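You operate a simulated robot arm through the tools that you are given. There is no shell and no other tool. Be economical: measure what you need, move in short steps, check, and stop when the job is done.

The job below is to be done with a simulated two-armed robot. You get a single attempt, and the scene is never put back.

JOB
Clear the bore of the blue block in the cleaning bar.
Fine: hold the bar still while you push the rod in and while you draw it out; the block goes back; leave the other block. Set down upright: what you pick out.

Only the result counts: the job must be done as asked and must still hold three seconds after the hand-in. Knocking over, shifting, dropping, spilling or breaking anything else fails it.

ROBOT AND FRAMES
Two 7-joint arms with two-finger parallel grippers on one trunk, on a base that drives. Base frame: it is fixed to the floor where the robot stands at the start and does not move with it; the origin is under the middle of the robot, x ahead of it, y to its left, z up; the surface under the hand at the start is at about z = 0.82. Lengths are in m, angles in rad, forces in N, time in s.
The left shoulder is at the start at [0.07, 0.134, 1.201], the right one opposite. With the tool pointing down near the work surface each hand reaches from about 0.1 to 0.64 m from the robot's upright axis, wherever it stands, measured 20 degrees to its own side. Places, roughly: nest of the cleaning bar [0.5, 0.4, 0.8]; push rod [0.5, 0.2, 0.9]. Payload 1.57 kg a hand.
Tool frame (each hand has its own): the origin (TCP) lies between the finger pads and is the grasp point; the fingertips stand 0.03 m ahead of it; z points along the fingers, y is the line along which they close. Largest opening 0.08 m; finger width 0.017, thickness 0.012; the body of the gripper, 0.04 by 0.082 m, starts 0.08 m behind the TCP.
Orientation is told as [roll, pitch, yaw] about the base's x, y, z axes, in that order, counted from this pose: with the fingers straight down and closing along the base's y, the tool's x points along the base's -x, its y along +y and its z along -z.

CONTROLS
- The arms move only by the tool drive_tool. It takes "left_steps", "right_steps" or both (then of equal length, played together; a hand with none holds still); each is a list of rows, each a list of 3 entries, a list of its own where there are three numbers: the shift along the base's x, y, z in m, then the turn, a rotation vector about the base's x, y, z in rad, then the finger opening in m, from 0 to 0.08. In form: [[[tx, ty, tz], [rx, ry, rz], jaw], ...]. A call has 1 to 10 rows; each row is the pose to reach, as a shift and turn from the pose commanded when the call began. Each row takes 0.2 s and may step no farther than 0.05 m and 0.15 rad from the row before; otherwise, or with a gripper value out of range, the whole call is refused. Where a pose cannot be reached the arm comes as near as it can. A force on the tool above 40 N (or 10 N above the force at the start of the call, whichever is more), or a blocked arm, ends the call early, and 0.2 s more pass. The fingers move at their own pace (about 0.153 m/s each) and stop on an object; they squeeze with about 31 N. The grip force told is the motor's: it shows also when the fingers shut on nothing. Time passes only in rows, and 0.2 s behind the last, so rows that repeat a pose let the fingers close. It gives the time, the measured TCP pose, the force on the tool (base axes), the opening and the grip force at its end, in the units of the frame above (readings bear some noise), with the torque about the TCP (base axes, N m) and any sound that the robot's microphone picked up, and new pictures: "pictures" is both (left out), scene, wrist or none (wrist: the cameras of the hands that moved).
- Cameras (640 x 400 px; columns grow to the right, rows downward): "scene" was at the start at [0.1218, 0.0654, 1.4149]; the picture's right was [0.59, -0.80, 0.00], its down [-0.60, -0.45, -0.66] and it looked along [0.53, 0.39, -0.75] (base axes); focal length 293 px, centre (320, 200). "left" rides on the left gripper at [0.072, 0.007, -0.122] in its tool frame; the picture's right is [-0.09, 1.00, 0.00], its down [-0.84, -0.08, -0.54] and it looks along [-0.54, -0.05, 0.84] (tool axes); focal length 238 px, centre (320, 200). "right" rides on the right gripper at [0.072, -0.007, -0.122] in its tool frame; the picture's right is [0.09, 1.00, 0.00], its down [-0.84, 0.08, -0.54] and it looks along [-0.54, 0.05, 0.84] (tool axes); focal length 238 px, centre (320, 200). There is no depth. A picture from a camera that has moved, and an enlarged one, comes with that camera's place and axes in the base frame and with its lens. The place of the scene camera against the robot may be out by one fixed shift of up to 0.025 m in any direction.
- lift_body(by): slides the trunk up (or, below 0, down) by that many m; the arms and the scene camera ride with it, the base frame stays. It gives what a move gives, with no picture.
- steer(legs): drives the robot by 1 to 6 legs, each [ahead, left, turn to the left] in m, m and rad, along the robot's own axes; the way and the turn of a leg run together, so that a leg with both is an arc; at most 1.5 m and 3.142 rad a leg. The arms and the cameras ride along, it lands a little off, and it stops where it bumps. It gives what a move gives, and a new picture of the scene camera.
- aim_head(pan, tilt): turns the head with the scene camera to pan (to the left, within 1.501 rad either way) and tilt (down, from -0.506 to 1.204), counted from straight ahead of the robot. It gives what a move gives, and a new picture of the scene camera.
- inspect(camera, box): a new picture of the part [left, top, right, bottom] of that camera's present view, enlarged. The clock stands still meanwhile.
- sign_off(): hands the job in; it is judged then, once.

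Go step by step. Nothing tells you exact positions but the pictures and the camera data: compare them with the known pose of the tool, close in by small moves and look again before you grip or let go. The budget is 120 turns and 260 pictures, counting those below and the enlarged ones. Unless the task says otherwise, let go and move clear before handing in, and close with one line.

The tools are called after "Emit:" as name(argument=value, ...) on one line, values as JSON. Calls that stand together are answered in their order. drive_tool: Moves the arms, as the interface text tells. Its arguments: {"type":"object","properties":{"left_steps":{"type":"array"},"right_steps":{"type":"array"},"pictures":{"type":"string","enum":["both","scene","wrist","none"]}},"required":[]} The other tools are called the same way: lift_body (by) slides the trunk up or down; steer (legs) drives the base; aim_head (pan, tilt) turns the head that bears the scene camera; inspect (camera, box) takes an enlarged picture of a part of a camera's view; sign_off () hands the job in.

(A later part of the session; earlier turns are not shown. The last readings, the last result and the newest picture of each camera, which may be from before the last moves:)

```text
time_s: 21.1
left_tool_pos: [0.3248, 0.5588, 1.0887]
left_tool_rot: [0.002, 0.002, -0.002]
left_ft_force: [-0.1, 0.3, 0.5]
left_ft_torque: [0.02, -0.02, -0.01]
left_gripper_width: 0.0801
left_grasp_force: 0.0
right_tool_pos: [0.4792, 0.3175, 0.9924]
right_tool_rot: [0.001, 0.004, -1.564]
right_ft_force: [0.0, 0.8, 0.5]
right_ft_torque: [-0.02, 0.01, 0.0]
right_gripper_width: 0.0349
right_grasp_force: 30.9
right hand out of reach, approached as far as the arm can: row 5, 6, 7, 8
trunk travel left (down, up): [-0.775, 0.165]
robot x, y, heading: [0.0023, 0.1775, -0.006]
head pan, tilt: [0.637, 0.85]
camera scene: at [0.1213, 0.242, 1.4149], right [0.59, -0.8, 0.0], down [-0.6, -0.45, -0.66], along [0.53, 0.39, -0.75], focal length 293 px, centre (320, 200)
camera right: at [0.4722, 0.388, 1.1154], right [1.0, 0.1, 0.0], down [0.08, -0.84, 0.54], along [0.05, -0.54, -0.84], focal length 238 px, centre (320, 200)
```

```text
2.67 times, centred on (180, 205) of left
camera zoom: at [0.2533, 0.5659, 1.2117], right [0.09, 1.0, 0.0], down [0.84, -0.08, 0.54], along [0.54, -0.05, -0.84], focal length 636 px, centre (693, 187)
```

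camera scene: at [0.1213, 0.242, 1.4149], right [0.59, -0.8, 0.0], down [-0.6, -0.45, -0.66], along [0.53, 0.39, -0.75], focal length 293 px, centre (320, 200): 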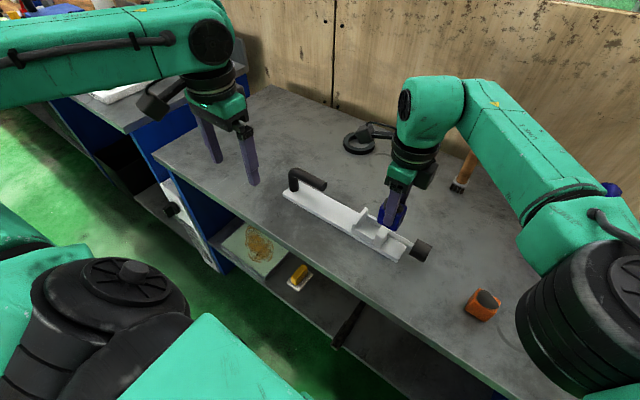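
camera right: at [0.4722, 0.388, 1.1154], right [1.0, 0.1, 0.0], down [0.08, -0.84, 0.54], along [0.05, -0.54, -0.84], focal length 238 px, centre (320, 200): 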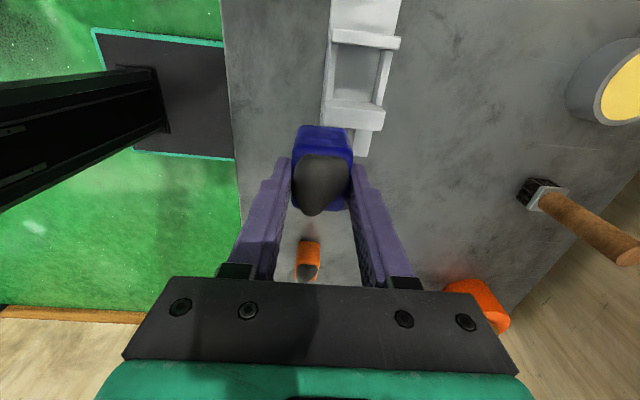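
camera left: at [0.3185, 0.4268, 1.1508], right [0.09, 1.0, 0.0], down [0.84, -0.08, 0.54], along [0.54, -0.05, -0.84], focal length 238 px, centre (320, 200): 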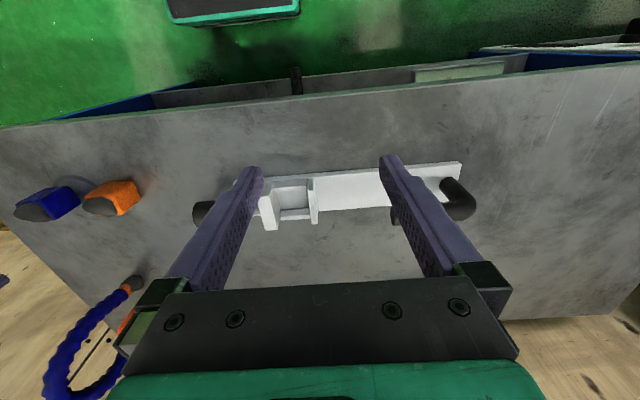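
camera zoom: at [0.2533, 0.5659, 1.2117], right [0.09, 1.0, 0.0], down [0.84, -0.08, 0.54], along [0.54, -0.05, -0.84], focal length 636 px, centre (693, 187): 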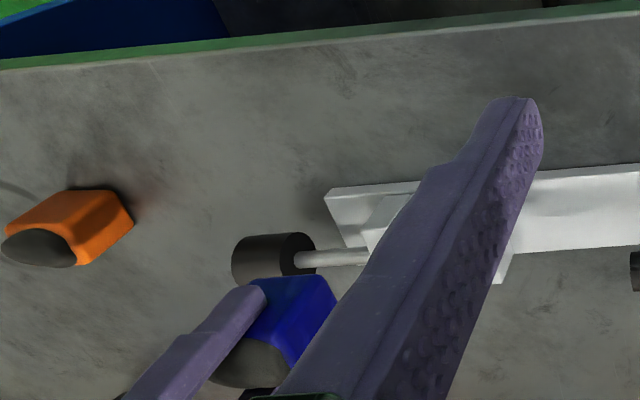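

The hand is short of reach by about 5 cm. I'll pull the hand back a little, then shift the robot 0.15 further left.

Emit:
drive_tool(right_steps=[[[-0.0, -0.045, 0.01], [0, 0, 0], 0.03], [[-0.0, -0.09, 0.02], [0, 0, 0], 0.03], [[-0.0, -0.11, 0.02], [0, 0, 0], 0.03]], pictures="none")

Emit:
steer(legs=[[0, 0.15, 0]])

```text
time_s: 21.9
left_tool_pos: [0.3264, 0.5581, 1.0888]
left_tool_rot: [0.001, 0.003, -0.001]
left_ft_force: [-0.3, -0.4, 0.4]
left_ft_torque: [0.0, 0.01, -0.02]
left_gripper_width: 0.0799
left_grasp_force: 0.0
right_tool_pos: [0.4804, 0.203, 1.0126]
right_tool_rot: [-0.002, -0.001, -1.563]
right_ft_force: [-1.5, -0.5, -0.2]
right_ft_torque: [0.0, 0.01, -0.03]
right_gripper_width: 0.0347
right_grasp_force: 31.0
trunk travel left (down, up): [-0.775, 0.165]
robot x, y, heading: [-0.0022, 0.1778, 0.004]
head pan, tilt: [0.637, 0.85]
```

```text
time_s: 23.2
left_tool_pos: [0.3267, 0.7009, 1.0898]
left_tool_rot: [0.005, 0.004, -0.003]
left_ft_force: [0.5, -0.6, 0.7]
left_ft_torque: [0.06, 0.02, 0.01]
left_gripper_width: 0.08
left_grasp_force: 0.1
right_tool_pos: [0.483, 0.3447, 1.0139]
right_tool_rot: [-0.003, 0.003, -1.569]
right_ft_force: [-0.6, -0.1, -0.3]
right_ft_torque: [0.01, 0.01, -0.01]
right_gripper_width: 0.035
right_grasp_force: 31.2
trunk travel left (down, up): [-0.775, 0.165]
robot x, y, heading: [0.0008, 0.3214, -0.002]
head pan, tilt: [0.637, 0.85]
camera scene: at [0.1226, 0.3836, 1.415], right [0.59, -0.81, 0.0], down [-0.61, -0.44, -0.66], along [0.53, 0.39, -0.75], focal length 293 px, centre (320, 200)
```

scene: 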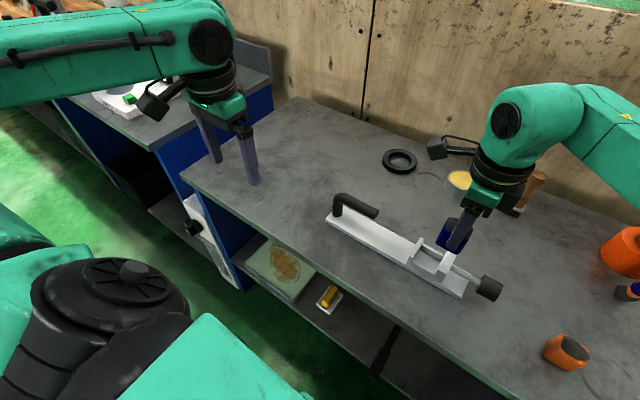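

Reach should now be fine. I'll move over the nest at a safe height and check the relation.

Emit:
drive_tool(right_steps=[[[0.014, 0.011, -0.01], [0, 0, 0], 0.03], [[0.027, 0.022, -0.025], [0, 0, 0], 0.03], [[0.027, 0.022, -0.045], [0, 0, 0], 0.03], [[0.027, 0.022, -0.045], [0, 0, 0], 0.03]], pictures="wrist")

Emit:
inspect(camera="right", box=[240, 60, 400, 220])

Emit:
inspect(camera="scene", box=[390, 180, 518, 310])

```text
time_s: 24.2
left_tool_pos: [0.3269, 0.7032, 1.09]
left_tool_rot: [0.004, 0.0, -0.004]
left_ft_force: [0.4, 0.7, 0.1]
left_ft_torque: [0.0, 0.0, 0.01]
left_gripper_width: 0.08
left_grasp_force: 0.0
right_tool_pos: [0.5108, 0.3714, 0.9683]
right_tool_rot: [-0.002, 0.001, -1.569]
right_ft_force: [-1.0, 0.0, -1.1]
right_ft_torque: [0.0, -0.01, 0.0]
right_gripper_width: 0.0349
right_grasp_force: 30.8
trunk travel left (down, up): [-0.775, 0.165]
robot x, y, heading: [0.0023, 0.3191, 0.003]
head pan, tilt: [0.637, 0.85]
camera right: at [0.5044, 0.4406, 1.0923], right [1.0, 0.1, 0.0], down [0.08, -0.84, 0.54], along [0.05, -0.54, -0.84], focal length 238 px, centre (320, 200)
```

right: 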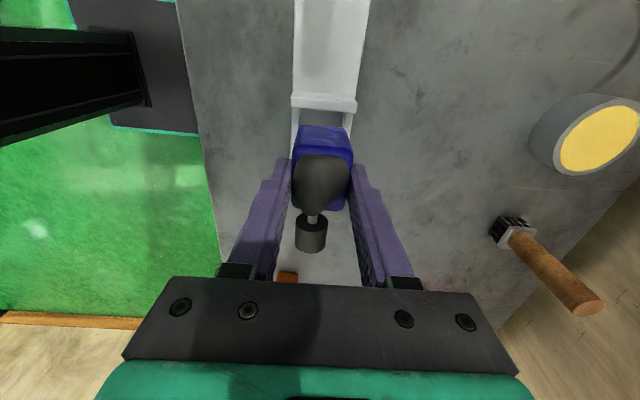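

```text
2.50 times, centred on (320, 140) of right
camera zoom: at [0.5044, 0.4406, 1.0923], right [1.0, 0.1, 0.0], down [0.08, -0.84, 0.54], along [0.05, -0.54, -0.84], focal length 596 px, centre (320, 350)
```

zoom: 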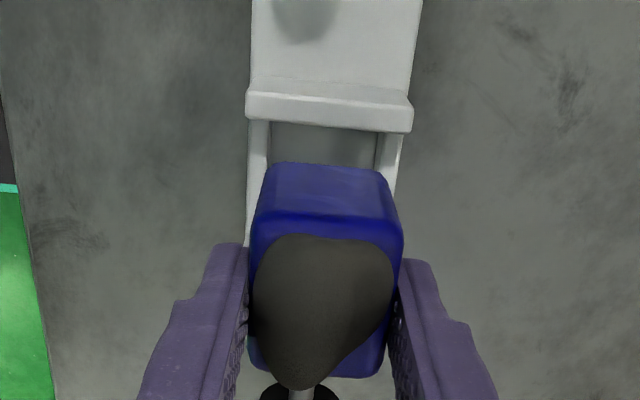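

```text
3.08 times, centred on (454, 245) of scene
camera zoom: at [0.1225, 0.3858, 1.4149], right [0.59, -0.81, 0.0], down [-0.61, -0.44, -0.66], along [0.53, 0.39, -0.75], focal length 902 px, centre (-92, 62)
```

zoom: 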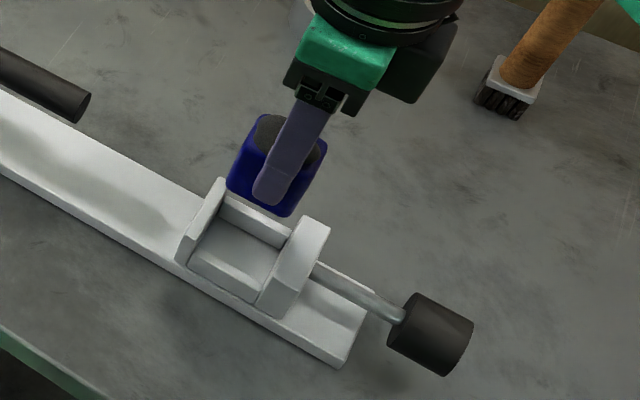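

Nest, wall and knob all come out at x ≈ 0.5117 and the nest centre at y ≈ 0.367. The block is at about (0.5106, 0.3695). I'll correct, lower partway and look.

Emit:
drive_tool(right_steps=[[[0.001, -0.0025, 0], [0, 0, 0], 0.03], [[0.001, -0.0025, -0.03], [0, 0, 0], 0.03], [[0.001, -0.0025, -0.05], [0, 0, 0], 0.03], [[0.001, -0.0025, -0.05], [0, 0, 0], 0.03]], pictures="none")

Emit:
inspect(camera="right", box=[240, 60, 400, 220])

Emit:
inspect(camera="scene", box=[390, 200, 518, 310])

```text
time_s: 25.2
left_tool_pos: [0.3256, 0.7029, 1.0901]
left_tool_rot: [0.002, 0.002, -0.004]
left_ft_force: [-0.1, -0.6, 0.1]
left_ft_torque: [-0.01, 0.02, -0.02]
left_gripper_width: 0.0799
left_grasp_force: 0.0
right_tool_pos: [0.5113, 0.3701, 0.9223]
right_tool_rot: [0.0, 0.003, -1.568]
right_ft_force: [2.8, -0.8, 11.7]
right_ft_torque: [0.23, -0.07, -0.04]
right_gripper_width: 0.0349
right_grasp_force: 31.1
trunk travel left (down, up): [-0.775, 0.165]
robot x, y, heading: [0.0027, 0.3189, -0.005]
head pan, tilt: [0.637, 0.85]
```

```text
2.50 times, centred on (320, 140) of right
camera zoom: at [0.5057, 0.4401, 1.0448], right [1.0, 0.1, 0.0], down [0.08, -0.84, 0.54], along [0.05, -0.54, -0.84], focal length 596 px, centre (320, 350)
```

zoom: 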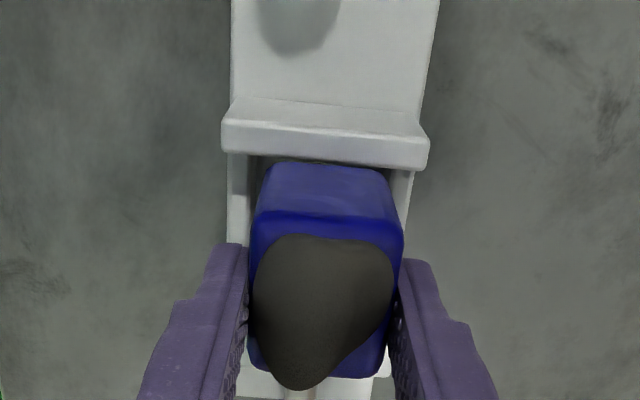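

```text
3.64 times, centred on (454, 255) of scene
camera zoom: at [0.1213, 0.386, 1.4152], right [0.59, -0.81, 0.0], down [-0.61, -0.45, -0.66], along [0.53, 0.39, -0.75], focal length 1066 px, centre (-167, 0)
```

zoom: 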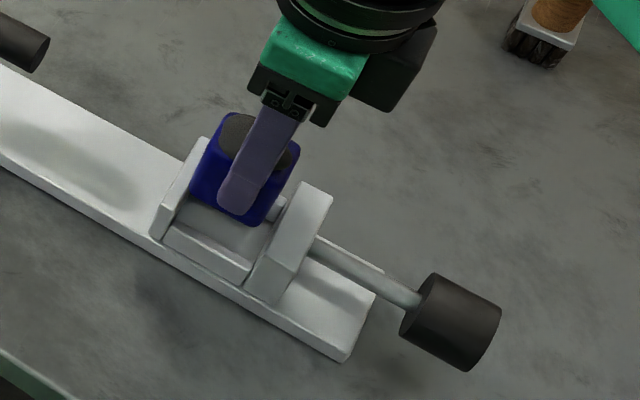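

I felt contact (12 N) at the +y edge: the block is touching the top of the +y wall. I'll raise it and look closer at the nest, including something light near the -y wall.

Emit:
drive_tool(right_steps=[[[0.0, 0, 0.02], [0, 0, 0], 0.03], [[0.0, -0.0, 0.05], [0, 0, 0], 0.03], [[0, -0.0, 0.08], [0, 0, 0], 0.03], [[0.0, -0.0, 0.1], [0, 0, 0], 0.03]], pictures="none")

Emit:
inspect(camera="scene", box=[410, 220, 490, 290])

Emit:
inspect(camera="right", box=[280, 60, 380, 140])

```text
time_s: 26.2
left_tool_pos: [0.3265, 0.7039, 1.0903]
left_tool_rot: [0.001, 0.002, -0.003]
left_ft_force: [0.8, -0.1, 0.1]
left_ft_torque: [0.0, 0.01, -0.02]
left_gripper_width: 0.0799
left_grasp_force: 0.0
right_tool_pos: [0.5113, 0.3684, 1.0215]
right_tool_rot: [-0.002, 0.002, -1.566]
right_ft_force: [0.3, 0.1, -0.4]
right_ft_torque: [0.01, -0.02, -0.01]
right_gripper_width: 0.0349
right_grasp_force: 31.4
trunk travel left (down, up): [-0.775, 0.165]
robot x, y, heading: [-0.003, 0.3201, -0.003]
head pan, tilt: [0.637, 0.85]
```

```text
5.71 times, centred on (450, 255) of scene
camera zoom: at [0.1224, 0.3863, 1.4148], right [0.59, -0.81, 0.0], down [-0.61, -0.45, -0.66], along [0.53, 0.39, -0.75], focal length 1676 px, centre (-423, -114)
```

zoom: 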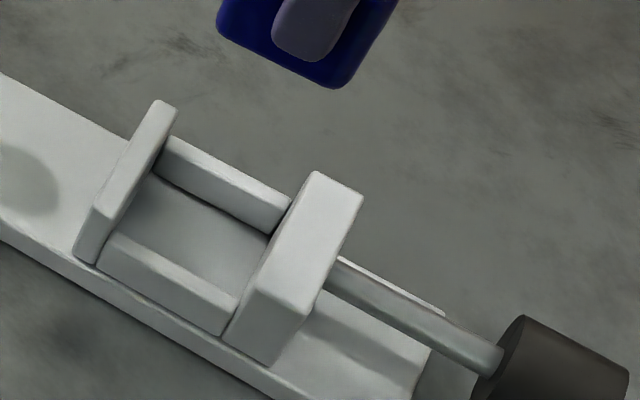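

```text
5.00 times, centred on (330, 100) of right
camera zoom: at [0.5051, 0.4394, 1.1442], right [1.0, 0.1, 0.0], down [0.08, -0.84, 0.54], along [0.05, -0.54, -0.84], focal length 1192 px, centre (270, 700)
```

zoom: 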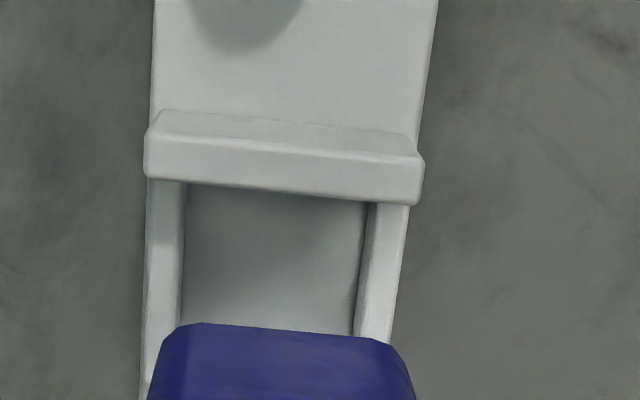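

The nest is clear and its inner +y wall is at about y = 0.393, which the block just caught. I'll shift 2.5 mm towards -y and lower again in small steps.

Emit:
drive_tool(right_steps=[[[0.0005, -0.0025, -0.04], [0, 0, 0], 0.03], [[0.0005, -0.0025, -0.08], [0, 0, 0], 0.03], [[0.0005, -0.0025, -0.095], [0, 0, 0], 0.03], [[0.0005, -0.0025, -0.102], [0, 0, 0], 0.03], [[0.0005, -0.0025, -0.106], [0, 0, 0], 0.03]], pictures="none")

Emit:
inspect(camera="right", box=[260, 70, 380, 220])

Emit:
inspect(camera="scene", box=[410, 210, 490, 290])

```text
time_s: 27.4
left_tool_pos: [0.327, 0.7037, 1.0899]
left_tool_rot: [0.002, 0.004, -0.002]
left_ft_force: [1.1, 0.5, 0.3]
left_ft_torque: [0.0, 0.0, 0.0]
left_gripper_width: 0.0797
left_grasp_force: 0.2
right_tool_pos: [0.5109, 0.3649, 0.9123]
right_tool_rot: [-0.001, 0.003, -1.567]
right_ft_force: [-0.3, -0.2, -0.1]
right_ft_torque: [-0.04, -0.01, -0.01]
right_gripper_width: 0.0347
right_grasp_force: 30.6
trunk travel left (down, up): [-0.775, 0.165]
robot x, y, heading: [0.0011, 0.3197, -0.006]
head pan, tilt: [0.637, 0.85]
```

```text
2.67 times, centred on (320, 145) of right
camera zoom: at [0.504, 0.4361, 1.0348], right [1.0, 0.1, 0.0], down [0.08, -0.84, 0.54], along [0.05, -0.54, -0.84], focal length 636 px, centre (320, 347)
```

zoom: 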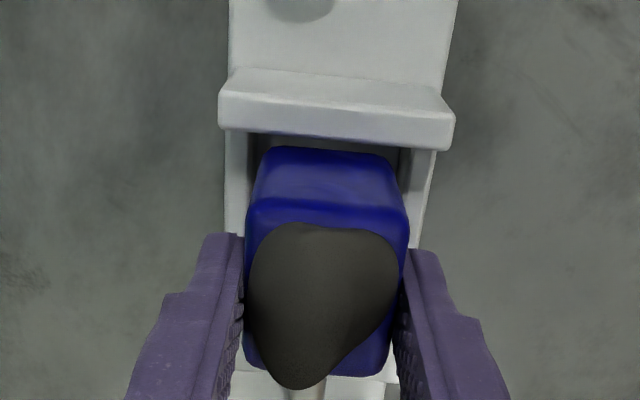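

```text
5.00 times, centred on (450, 250) of scene
camera zoom: at [0.1227, 0.3862, 1.4148], right [0.59, -0.81, 0.0], down [-0.61, -0.45, -0.66], along [0.53, 0.39, -0.75], focal length 1466 px, centre (-330, -50)
```

zoom: 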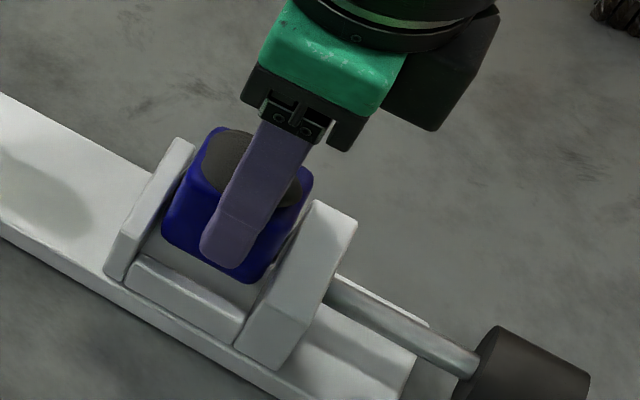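

The block is between the walls with no force. I'll continue down in small steps.

Emit:
drive_tool(right_steps=[[[0, 0, -0.006], [0, 0, 0], 0.03], [[0, 0, -0.012], [0, 0, 0], 0.03], [[0, 0, -0.017], [0, 0, 0], 0.03], [[0, 0, -0.021], [0, 0, 0], 0.03]], pictures="none")

Emit:
inspect(camera="scene", box=[410, 210, 490, 290])

Emit:
inspect(camera="right", box=[260, 70, 380, 220])

```text
time_s: 28.4
left_tool_pos: [0.3265, 0.7026, 1.0895]
left_tool_rot: [0.001, 0.004, -0.003]
left_ft_force: [0.8, 0.0, 0.0]
left_ft_torque: [0.02, 0.02, -0.02]
left_gripper_width: 0.0799
left_grasp_force: 0.2
right_tool_pos: [0.5108, 0.3645, 0.8927]
right_tool_rot: [-0.003, 0.003, -1.567]
right_ft_force: [0.4, -0.6, -1.0]
right_ft_torque: [-0.01, 0.03, -0.04]
right_gripper_width: 0.0347
right_grasp_force: 30.7
trunk travel left (down, up): [-0.775, 0.165]
robot x, y, heading: [0.0045, 0.3172, -0.007]
head pan, tilt: [0.637, 0.85]
```

```text
5.00 times, centred on (450, 250) of scene
camera zoom: at [0.1227, 0.3863, 1.4148], right [0.59, -0.81, 0.0], down [-0.61, -0.45, -0.66], along [0.53, 0.39, -0.75], focal length 1466 px, centre (-330, -50)
```

zoom: 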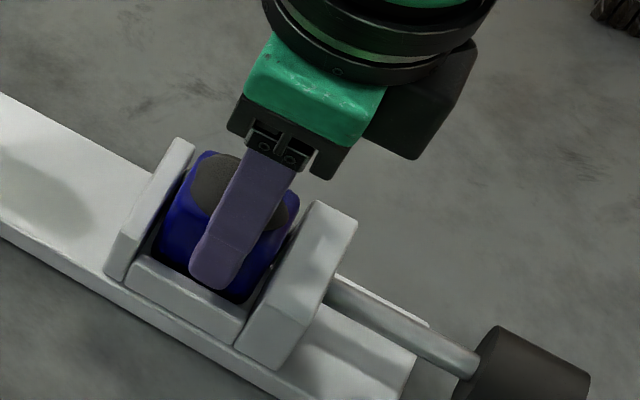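

```text
2.67 times, centred on (320, 145) of right
camera zoom: at [0.5054, 0.436, 1.0154], right [1.0, 0.1, 0.0], down [0.08, -0.84, 0.54], along [0.05, -0.54, -0.84], focal length 636 px, centre (320, 347)
```

zoom: 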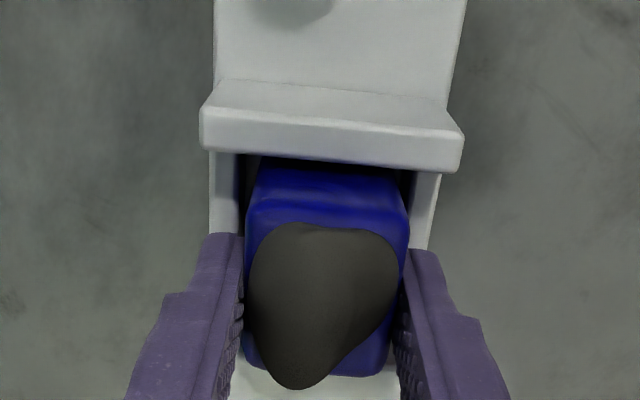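

No contact yet; a few more millimetres down.

Emit:
drive_tool(right_steps=[[[0, 0, -0.004], [0, 0, 0], 0.03], [[0, 0, -0.008], [0, 0, 0], 0.03], [[0, 0, -0.01], [0, 0, 0], 0.03], [[0, 0, -0.012], [0, 0, 0], 0.03]], pictures="none")

```text
time_s: 29.4
left_tool_pos: [0.3241, 0.7011, 1.0917]
left_tool_rot: [0.004, -0.002, -0.002]
left_ft_force: [-0.6, 0.5, 0.5]
left_ft_torque: [0.03, -0.01, 0.01]
left_gripper_width: 0.0801
left_grasp_force: 0.0
right_tool_pos: [0.5098, 0.365, 0.8829]
right_tool_rot: [0.004, 0.004, -1.568]
right_ft_force: [8.6, -3.6, 34.6]
right_ft_torque: [-0.14, 0.04, -0.07]
right_gripper_width: 0.0352
right_grasp_force: 31.0
trunk travel left (down, up): [-0.775, 0.165]
robot x, y, heading: [0.0002, 0.3223, -0.004]
head pan, tilt: [0.637, 0.85]
```

It has seated on the nest floor at TCP z ≈ 0.883, as expected. I'll ease the push and nudge 1.5 mm in +x towards the bar's axis.

Emit:
drive_tool(right_steps=[[[0, 0, 0.002], [0, 0, 0], 0.03], [[0.0015, 0, 0.002], [0, 0, 0], 0.03], [[0.0015, 0, 0.002], [0, 0, 0], 0.03]], pictures="none")

Emit:
inspect(camera="scene", box=[410, 210, 490, 290])

Emit:
inspect(camera="right", box=[260, 70, 380, 220])

```text
time_s: 30.2
left_tool_pos: [0.3242, 0.7034, 1.091]
left_tool_rot: [0.004, 0.0, -0.004]
left_ft_force: [-0.2, -0.3, -0.2]
left_ft_torque: [-0.03, 0.0, 0.02]
left_gripper_width: 0.08
left_grasp_force: 0.1
right_tool_pos: [0.5109, 0.3661, 0.8838]
right_tool_rot: [0.001, 0.003, -1.565]
right_ft_force: [2.5, -0.1, 25.1]
right_ft_torque: [0.1, -0.01, 0.02]
right_gripper_width: 0.035
right_grasp_force: 31.4
trunk travel left (down, up): [-0.775, 0.165]
robot x, y, heading: [0.001, 0.3231, -0.006]
head pan, tilt: [0.637, 0.85]
```

```text
5.00 times, centred on (450, 250) of scene
camera zoom: at [0.1185, 0.3857, 1.4152], right [0.59, -0.81, 0.0], down [-0.6, -0.44, -0.66], along [0.53, 0.39, -0.75], focal length 1466 px, centre (-330, -50)
```

zoom: 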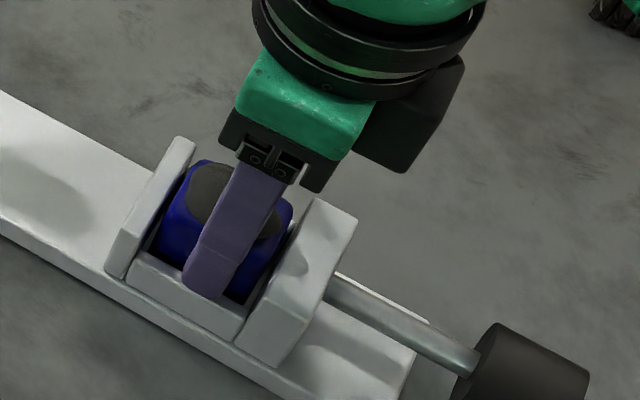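

```text
2.67 times, centred on (320, 145) of right
camera zoom: at [0.5036, 0.4362, 1.0068], right [1.0, 0.1, 0.0], down [0.08, -0.84, 0.54], along [0.05, -0.54, -0.84], focal length 636 px, centre (320, 347)
```

zoom: 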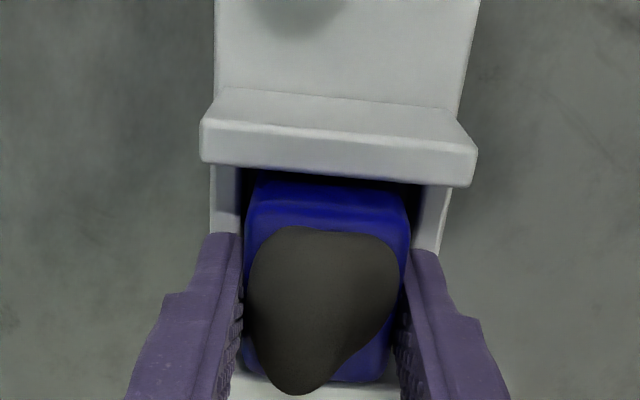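

The load persists: the fingers may be resting on the rails or the block on the floor, and both heights agree. I'll ease up 1 mm more and open slowly, then rise.

Emit:
drive_tool(right_steps=[[[0, 0, 0.001], [0, 0, 0], 0.03], [[0, 0, 0.001], [0, 0, 0], 0.036], [[0, 0, 0.001], [0, 0, 0], 0.042], [[0, 0, 0.001], [0, 0, 0], 0.05]], pictures="none")

Emit:
inspect(camera="right", box=[260, 70, 380, 220])

```text
time_s: 31.2
left_tool_pos: [0.3245, 0.704, 1.0899]
left_tool_rot: [0.0, -0.001, -0.004]
left_ft_force: [-0.1, -0.2, 0.0]
left_ft_torque: [0.03, 0.03, 0.0]
left_gripper_width: 0.0802
left_grasp_force: 0.1
right_tool_pos: [0.5112, 0.3664, 0.8841]
right_tool_rot: [0.001, 0.002, -1.567]
right_ft_force: [-0.9, 3.1, 17.3]
right_ft_torque: [-0.08, 0.09, 0.05]
right_gripper_width: 0.047
right_grasp_force: 0.1
trunk travel left (down, up): [-0.775, 0.165]
robot x, y, heading: [-0.0013, 0.3198, -0.003]
head pan, tilt: [0.637, 0.85]
```

```text
2.67 times, centred on (320, 145) of right
camera zoom: at [0.5049, 0.4359, 1.0067], right [1.0, 0.1, 0.0], down [0.08, -0.84, 0.54], along [0.05, -0.54, -0.84], focal length 636 px, centre (320, 347)
```

zoom: 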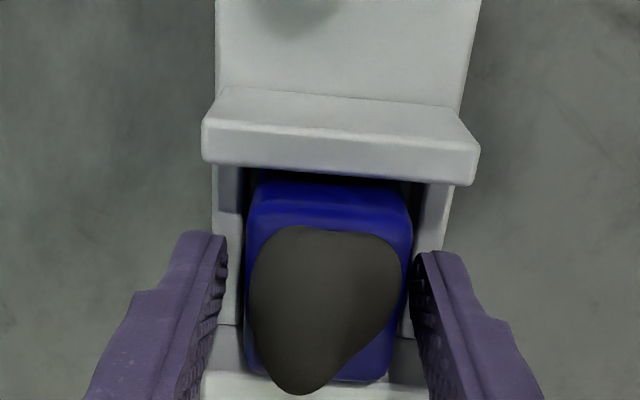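

With the fingers open there was still load, so they had been on the rails (tops ≈ 0.854). The block is now free in the nest. I'll rise and check it.

Emit:
drive_tool(right_steps=[[[0, 0, 0.01], [0, 0, 0], 0.055], [[0, 0, 0.04], [0, 0, 0], 0.06], [[0, 0, 0.08], [0, 0, 0], 0.06], [[0, -0.03, 0.11], [0, 0, 0], 0.07], [[0, -0.07, 0.12], [0, 0, 0], 0.08], [[0, -0.11, 0.12], [0, 0, 0], 0.08]], pictures="wrist")

Emit:
inspect(camera="right", box=[250, 20, 410, 140])

Emit:
inspect(camera="scene", box=[410, 210, 510, 310])

```text
time_s: 32.6
left_tool_pos: [0.3267, 0.7022, 1.091]
left_tool_rot: [0.004, 0.001, -0.004]
left_ft_force: [0.5, -0.2, 0.6]
left_ft_torque: [-0.01, -0.02, 0.04]
left_gripper_width: 0.0801
left_grasp_force: 0.0
right_tool_pos: [0.5148, 0.2486, 1.004]
right_tool_rot: [0.0, 0.005, -1.566]
right_ft_force: [-0.6, -0.7, 0.1]
right_ft_torque: [0.02, -0.01, -0.01]
right_gripper_width: 0.08
right_grasp_force: 0.1
trunk travel left (down, up): [-0.775, 0.165]
robot x, y, heading: [-0.0003, 0.3216, 0.001]
head pan, tilt: [0.637, 0.85]
camera right: at [0.5078, 0.3199, 1.1269], right [1.0, 0.1, 0.0], down [0.08, -0.84, 0.54], along [0.05, -0.54, -0.84], focal length 238 px, centre (320, 200)
```

right: 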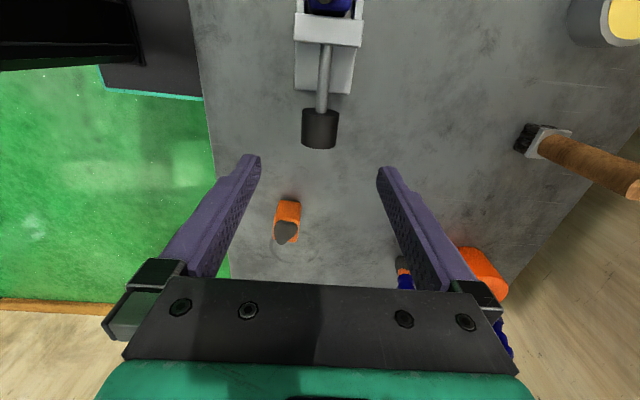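

```text
3.33 times, centred on (330, 80) of right
camera zoom: at [0.5078, 0.3199, 1.1269], right [1.0, 0.1, 0.0], down [0.08, -0.84, 0.54], along [0.05, -0.54, -0.84], focal length 794 px, centre (287, 600)
```

zoom: 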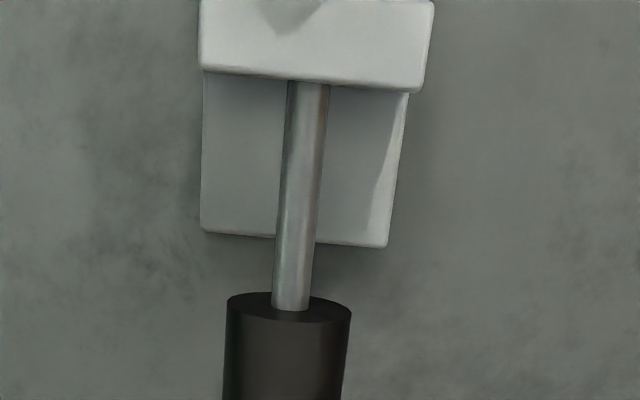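

```text
4.00 times, centred on (460, 260) of scene
camera zoom: at [0.1222, 0.3843, 1.415], right [0.59, -0.81, 0.0], down [-0.61, -0.44, -0.66], along [0.53, 0.39, -0.75], focal length 1173 px, centre (-240, -40)
```

zoom: 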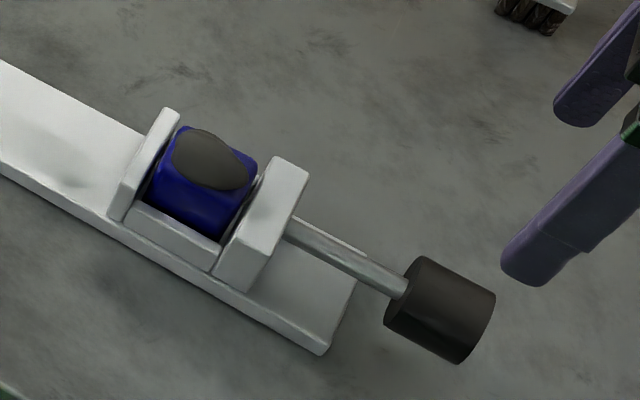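

The block sits upright in the nest and the exposed rod is about 6 cm. I'll look from above to compare the rod axis to the block.

Emit:
drive_tool(right_steps=[[[0, 0.04, 0.0], [0, 0, 0], 0.08], [[0, 0.065, 0.0], [0, 0, 0], 0.08]], pictures="none")

Emit:
inspect(camera="right", box=[260, 10, 400, 190])

```text
time_s: 33.2
left_tool_pos: [0.3279, 0.7032, 1.0886]
left_tool_rot: [0.001, 0.003, -0.003]
left_ft_force: [-0.4, 0.0, -0.1]
left_ft_torque: [0.0, 0.02, -0.02]
left_gripper_width: 0.0801
left_grasp_force: 0.1
right_tool_pos: [0.5152, 0.315, 1.0044]
right_tool_rot: [-0.001, -0.001, -1.566]
right_ft_force: [-0.6, 0.0, 0.3]
right_ft_torque: [-0.02, -0.01, 0.02]
right_gripper_width: 0.08
right_grasp_force: 0.1
trunk travel left (down, up): [-0.775, 0.165]
robot x, y, heading: [-0.0013, 0.3184, -0.001]
head pan, tilt: [0.637, 0.85]
```

```text
2.22 times, centred on (330, 100) of right
camera zoom: at [0.509, 0.3867, 1.1264], right [1.0, 0.1, 0.0], down [0.08, -0.84, 0.54], along [0.05, -0.54, -0.84], focal length 530 px, centre (298, 422)
```

zoom: 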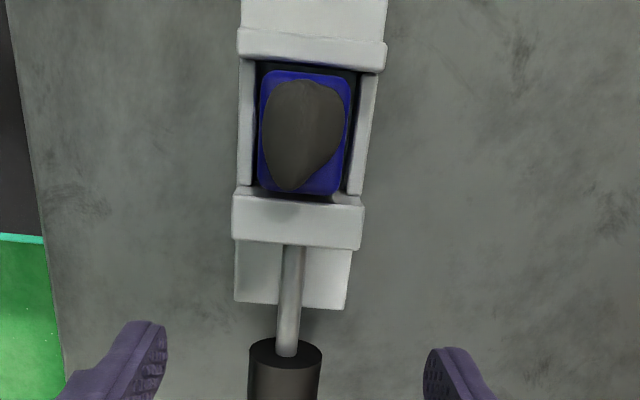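

Rod and block line up within about 1 mm. Next the left hand turns +90° and goes above the handle's horizontal arm.

Emit:
drive_tool(left_steps=[[[0.01, -0.01, 0], [0, 0, 0.15], 0.08], [[0.02, -0.025, 0], [0, 0, 0.3], 0.08], [[0.035, -0.04, 0], [0, 0, 0.45], 0.08], [[0.05, -0.055, 0], [0, 0, 0.6], 0.08], [[0.065, -0.07, 0], [0, 0, 0.75], 0.08], [[0.08, -0.085, 0], [0, 0, 0.9], 0.08], [[0.1, -0.1, 0], [0, 0, 1.05], 0.08], [[0.12, -0.12, 0], [0, 0, 1.2], 0.08], [[0.15, -0.14, 0], [0, 0, 1.35], 0.08], [[0.17, -0.15, 0], [0, 0, 1.5], 0.08]], pictures="both")

```text
time_s: 35.5
left_tool_pos: [0.496, 0.5522, 1.0877]
left_tool_rot: [0.004, 0.002, 1.499]
left_ft_force: [0.4, -0.5, 0.5]
left_ft_torque: [-0.03, -0.01, 0.01]
left_gripper_width: 0.0799
left_grasp_force: 0.1
right_tool_pos: [0.5157, 0.3155, 1.0032]
right_tool_rot: [-0.004, 0.002, -1.568]
right_ft_force: [-0.2, -0.4, 0.4]
right_ft_torque: [-0.01, -0.02, -0.01]
right_gripper_width: 0.08
right_grasp_force: 0.1
trunk travel left (down, up): [-0.775, 0.165]
robot x, y, heading: [-0.0001, 0.3198, 0.001]
head pan, tilt: [0.637, 0.85]
camera scene: at [0.1238, 0.3855, 1.4148], right [0.59, -0.81, 0.0], down [-0.61, -0.44, -0.66], along [0.53, 0.39, -0.75], focal length 293 px, centre (320, 200)
camera left: at [0.4854, 0.4806, 1.2101], right [-0.99, 0.16, 0.0], down [0.14, 0.83, 0.54], along [0.09, 0.53, -0.84], focal length 238 px, centre (320, 200)
```

scene: 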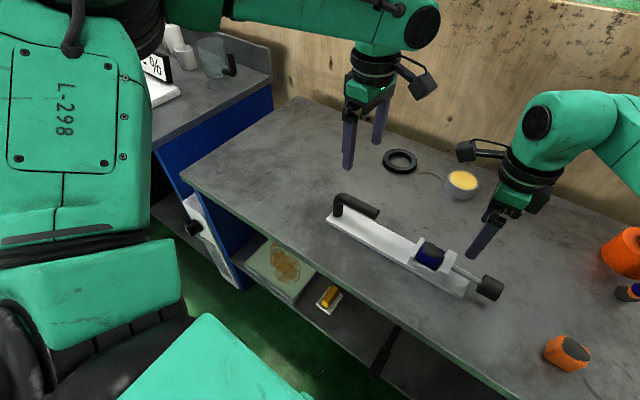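
left: 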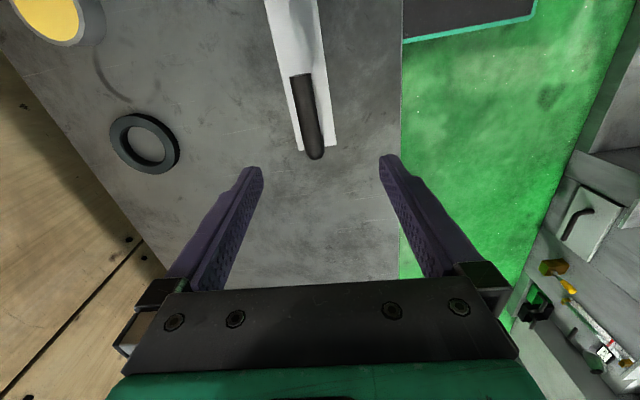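

The handle arm runs along y at x ≈ 0.511, from y 0.50 to 0.60. I'll come over it at (0.511, 0.545) and pause above it.

Emit:
drive_tool(left_steps=[[[0.005, -0.003, -0.04], [0, 0, 0.04], 0.08], [[0.01, -0.007, -0.08], [0, 0, 0.07], 0.08], [[0.015, -0.007, -0.11], [0, 0, 0.07], 0.08], [[0.015, -0.007, -0.13], [0, 0, 0.07], 0.08]], pictures="wrist")

Emit:
inspect(camera="scene", box=[310, 130, 430, 240])

```text
time_s: 36.5
left_tool_pos: [0.5107, 0.544, 0.9595]
left_tool_rot: [0.005, 0.003, 1.565]
left_ft_force: [0.1, 0.0, -1.3]
left_ft_torque: [-0.01, 0.04, 0.0]
left_gripper_width: 0.08
left_grasp_force: 0.0
right_tool_pos: [0.5165, 0.3149, 1.0037]
right_tool_rot: [-0.003, 0.001, -1.567]
right_ft_force: [-0.5, -1.6, 0.5]
right_ft_torque: [0.01, -0.02, 0.0]
right_gripper_width: 0.0799
right_grasp_force: 0.0
trunk travel left (down, up): [-0.775, 0.165]
robot x, y, heading: [0.0019, 0.3203, -0.003]
head pan, tilt: [0.637, 0.85]
camera left: at [0.5046, 0.4728, 1.0827], right [-1.0, 0.1, 0.0], down [0.08, 0.84, 0.54], along [0.05, 0.54, -0.84], focal length 238 px, centre (320, 200)
```

left: 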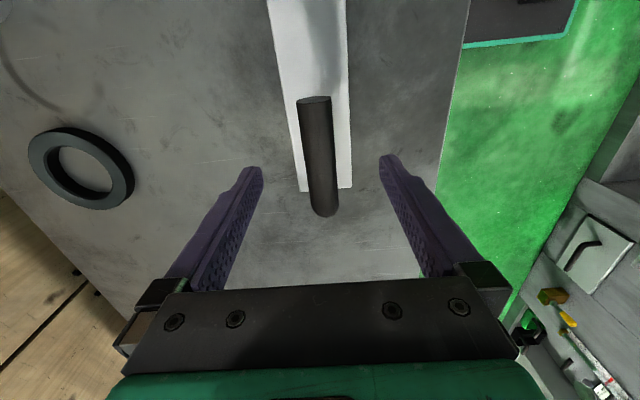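

```text
3.64 times, centred on (370, 185) of scene
camera zoom: at [0.1231, 0.3863, 1.4148], right [0.59, -0.81, 0.0], down [-0.61, -0.45, -0.66], along [0.53, 0.39, -0.75], focal length 1066 px, centre (138, 254)
```

zoom: 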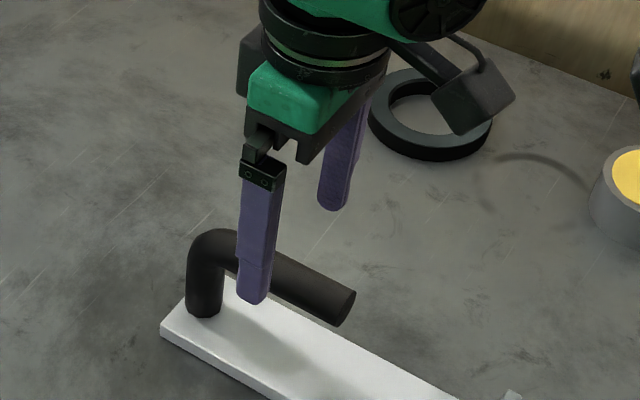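

The arm is at x ≈ 0.513, its axis near z ≈ 0.90. I'll go down around it and close gently with centred fingers.

Emit:
drive_tool(left_steps=[[[0.002, 0, -0.03], [0, 0, 0], 0.08], [[0.002, 0, -0.055], [0, 0, 0], 0.08], [[0.002, 0, -0.062], [0, 0, 0], 0.08], [[0.002, 0, -0.062], [0, 0, 0], 0.06]], pictures="wrist")

Emit:
inspect(camera="left", box=[240, 90, 400, 250])

Emit:
inspect(camera="scene", box=[310, 130, 430, 240])

```text
time_s: 37.5
left_tool_pos: [0.5133, 0.5451, 0.8996]
left_tool_rot: [0.0, 0.003, 1.567]
left_ft_force: [0.5, 0.1, 0.3]
left_ft_torque: [0.01, -0.02, -0.03]
left_gripper_width: 0.0599
left_grasp_force: 0.2
right_tool_pos: [0.5148, 0.3149, 1.0039]
right_tool_rot: [0.0, 0.002, -1.567]
right_ft_force: [0.5, -0.3, 0.4]
right_ft_torque: [0.03, -0.02, -0.01]
right_gripper_width: 0.0797
right_grasp_force: 0.0
trunk travel left (down, up): [-0.775, 0.165]
robot x, y, heading: [-0.003, 0.3217, -0.0]
head pan, tilt: [0.637, 0.85]
camera left: at [0.5061, 0.4739, 1.0219], right [-1.0, 0.1, 0.0], down [0.08, 0.84, 0.54], along [0.05, 0.54, -0.84], focal length 238 px, centre (320, 200)
```

left: 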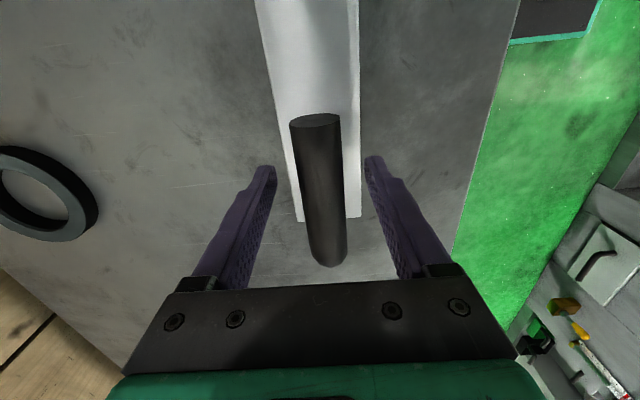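

```text
2.50 times, centred on (320, 170) of left
camera zoom: at [0.5061, 0.4739, 1.0219], right [-1.0, 0.1, 0.0], down [0.08, 0.84, 0.54], along [0.05, 0.54, -0.84], focal length 596 px, centre (320, 275)
```

zoom: 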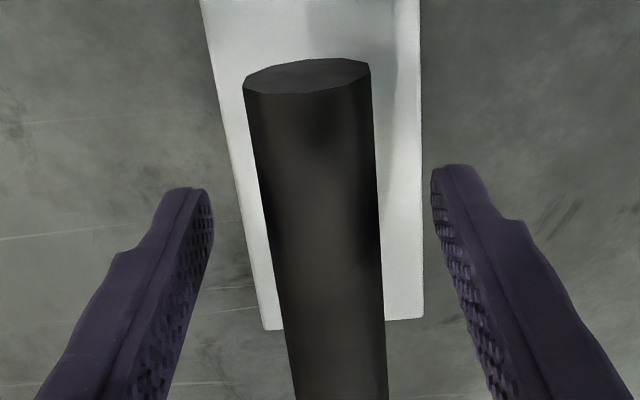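

```text
3.64 times, centred on (370, 185) of scene
camera zoom: at [0.1227, 0.3863, 1.4148], right [0.59, -0.81, 0.0], down [-0.61, -0.45, -0.66], along [0.53, 0.39, -0.75], focal length 1066 px, centre (138, 254)
```

zoom: 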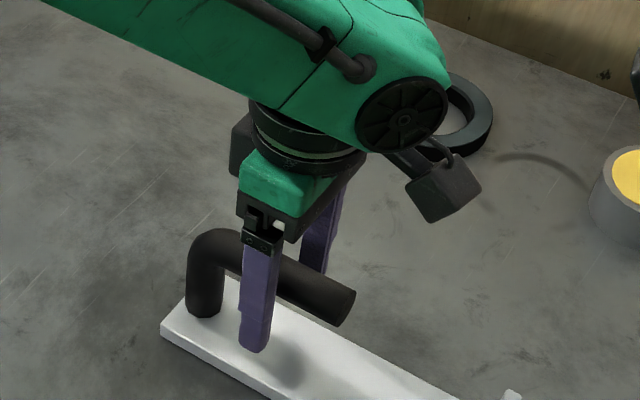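

The handle is about 1.2 mm to -x of the fingers' middle; I'll correct this and close on it.

Emit:
drive_tool(left_steps=[[[-0.0012, 0, 0], [0, 0, 0], 0.06], [[-0.0012, 0, 0], [0, 0, 0], 0.04], [[-0.0012, 0, 0], [0, 0, 0], 0.03], [[-0.0012, 0, 0], [0, 0, 0], 0.015], [[-0.0012, 0, 0], [0, 0, 0], 0.015]], pictures="none")

Emit:
inspect(camera="right", box=[260, 10, 400, 190])

```text
time_s: 38.6
left_tool_pos: [0.5121, 0.5454, 0.899]
left_tool_rot: [0.003, 0.004, 1.567]
left_ft_force: [-0.2, -0.4, 0.1]
left_ft_torque: [0.13, 0.01, 0.29]
left_gripper_width: 0.0258
left_grasp_force: 31.3
right_tool_pos: [0.5148, 0.3144, 1.0036]
right_tool_rot: [-0.002, 0.001, -1.567]
right_ft_force: [-1.1, -0.4, -0.3]
right_ft_torque: [0.01, -0.01, -0.03]
right_gripper_width: 0.0803
right_grasp_force: 0.1
trunk travel left (down, up): [-0.775, 0.165]
robot x, y, heading: [0.0021, 0.3199, -0.007]
head pan, tilt: [0.637, 0.85]
```

```text
2.22 times, centred on (330, 100) of right
camera zoom: at [0.5092, 0.3857, 1.1264], right [1.0, 0.1, 0.0], down [0.08, -0.84, 0.54], along [0.05, -0.54, -0.84], focal length 530 px, centre (298, 422)
```

zoom: 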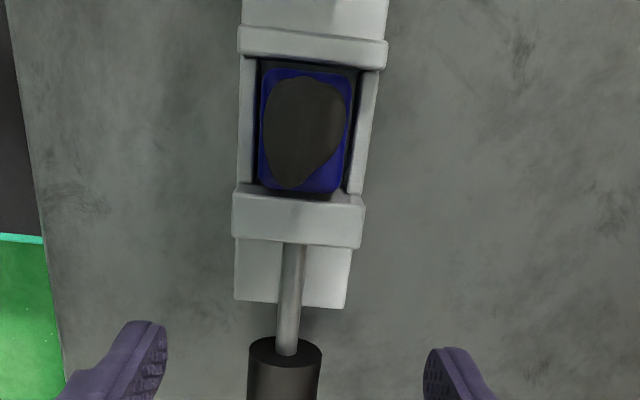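

The bar is held by its handle (opening 0.026) and did not shift. Now the right hand goes over the knob, near (0.5135, 0.243).

Emit:
drive_tool(right_steps=[[[-0.0005, -0.04, 0], [0, 0, 0], 0.08], [[-0.001, -0.0715, 0], [0, 0, 0], 0.08], [[-0.001, -0.0715, -0.04], [0, 0, 0], 0.08], [[-0.001, -0.0715, -0.07], [0, 0, 0], 0.08]], pictures="none")

Emit:
inspect(camera="right", box=[220, 40, 420, 240])

Emit:
inspect(camera="scene", box=[430, 230, 530, 330])

```text
time_s: 39.6
left_tool_pos: [0.5141, 0.5463, 0.9003]
left_tool_rot: [0.001, 0.004, 1.566]
left_ft_force: [-0.5, 0.3, -0.3]
left_ft_torque: [0.01, 0.01, 0.16]
left_gripper_width: 0.0258
left_grasp_force: 31.4
right_tool_pos: [0.5141, 0.246, 0.9317]
right_tool_rot: [-0.003, 0.003, -1.567]
right_ft_force: [0.4, 0.2, -0.3]
right_ft_torque: [0.01, -0.01, 0.0]
right_gripper_width: 0.0799
right_grasp_force: 0.0
trunk travel left (down, up): [-0.775, 0.165]
robot x, y, heading: [0.0006, 0.3231, -0.001]
head pan, tilt: [0.637, 0.85]
```

```text
2.00 times, centred on (320, 140) of right
camera zoom: at [0.5077, 0.317, 1.055], right [1.0, 0.1, 0.0], down [0.08, -0.84, 0.54], along [0.05, -0.54, -0.84], focal length 477 px, centre (320, 320)
```

zoom: 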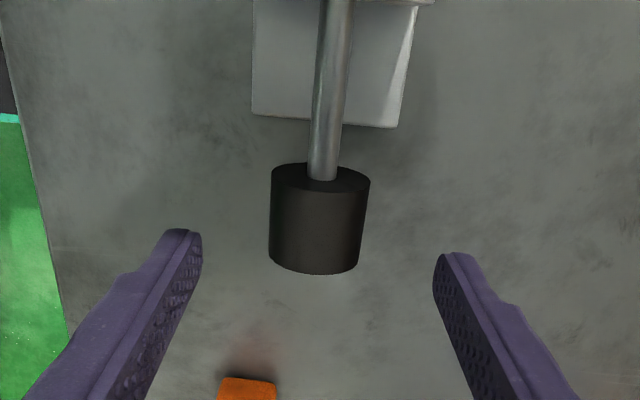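

```text
4.00 times, centred on (480, 280) of scene
camera zoom: at [0.1227, 0.3863, 1.4149], right [0.59, -0.81, 0.0], down [-0.61, -0.45, -0.66], along [0.53, 0.39, -0.75], focal length 1173 px, centre (-320, -120)
```

zoom: 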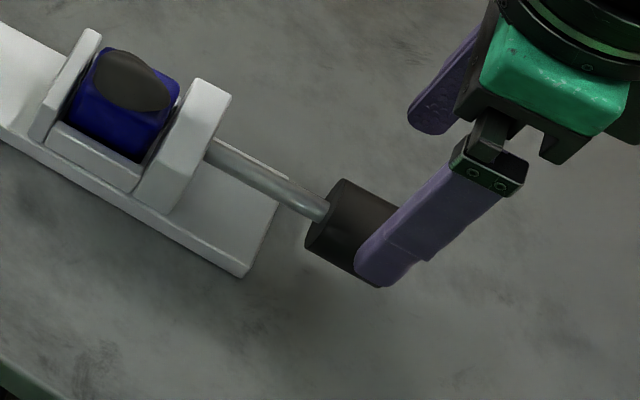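

The knob centre is at about (0.5135, 0.241, 0.863). I'll descend around it and check before closing.

Emit:
drive_tool(right_steps=[[[-0.0005, -0.003, -0.03], [0, 0, 0], 0.08], [[-0.0005, -0.003, -0.055], [0, 0, 0], 0.08], [[-0.0005, -0.003, -0.062], [0, 0, 0], 0.08], [[-0.0005, -0.003, -0.062], [0, 0, 0], 0.06]], pictures="none")

Emit:
inspect(camera="right", box=[220, 80, 420, 280])

Emit:
inspect(camera="scene", box=[430, 230, 530, 330])

```text
time_s: 40.6
left_tool_pos: [0.512, 0.5458, 0.8993]
left_tool_rot: [0.002, 0.004, 1.566]
left_ft_force: [-0.4, 0.3, -0.1]
left_ft_torque: [0.05, 0.06, 0.15]
left_gripper_width: 0.0258
left_grasp_force: 30.9
right_tool_pos: [0.5136, 0.2444, 0.8713]
right_tool_rot: [-0.001, 0.003, -1.568]
right_ft_force: [-0.2, 0.6, 0.1]
right_ft_torque: [-0.02, 0.02, 0.03]
right_gripper_width: 0.06
right_grasp_force: 0.1
trunk travel left (down, up): [-0.775, 0.165]
robot x, y, heading: [0.0011, 0.3221, -0.002]
head pan, tilt: [0.637, 0.85]
```

```text
2.00 times, centred on (320, 180) of right
camera zoom: at [0.5066, 0.315, 0.9939], right [1.0, 0.1, 0.0], down [0.08, -0.84, 0.54], along [0.05, -0.54, -0.84], focal length 477 px, centre (320, 240)
```

zoom: 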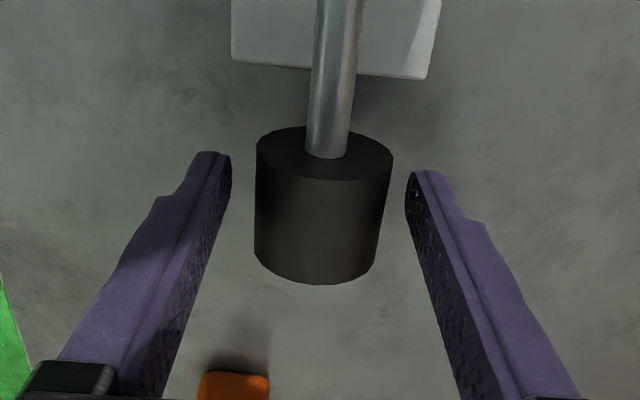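

```text
4.00 times, centred on (480, 280) of scene
camera zoom: at [0.1227, 0.3862, 1.4148], right [0.59, -0.81, 0.0], down [-0.61, -0.45, -0.66], along [0.53, 0.39, -0.75], focal length 1173 px, centre (-320, -120)
```

zoom: 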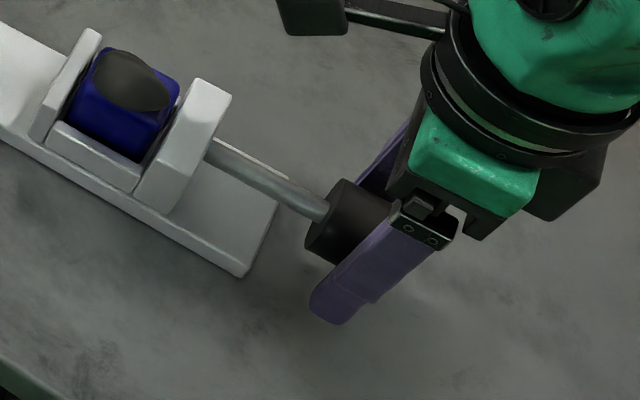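

Well centred; closing on the knob.

Emit:
drive_tool(right_steps=[[[0, 0, 0], [0, 0, 0], 0.05], [[0, 0, 0], [0, 0, 0], 0.042], [[0, 0, 0], [0, 0, 0], 0.03], [[0, 0, 0], [0, 0, 0], 0.03]], pictures="none")

```text
time_s: 41.6
left_tool_pos: [0.5116, 0.5441, 0.8988]
left_tool_rot: [0.002, 0.003, 1.566]
left_ft_force: [-0.6, 0.2, -0.2]
left_ft_torque: [0.12, -0.03, 0.38]
left_gripper_width: 0.0256
left_grasp_force: 30.8
right_tool_pos: [0.5136, 0.2439, 0.8717]
right_tool_rot: [-0.001, 0.001, -1.568]
right_ft_force: [0.1, 0.7, -0.2]
right_ft_torque: [-0.04, 0.02, -0.52]
right_gripper_width: 0.0384
right_grasp_force: 30.9
trunk travel left (down, up): [-0.775, 0.165]
robot x, y, heading: [-0.0024, 0.3209, -0.001]
head pan, tilt: [0.637, 0.85]
```

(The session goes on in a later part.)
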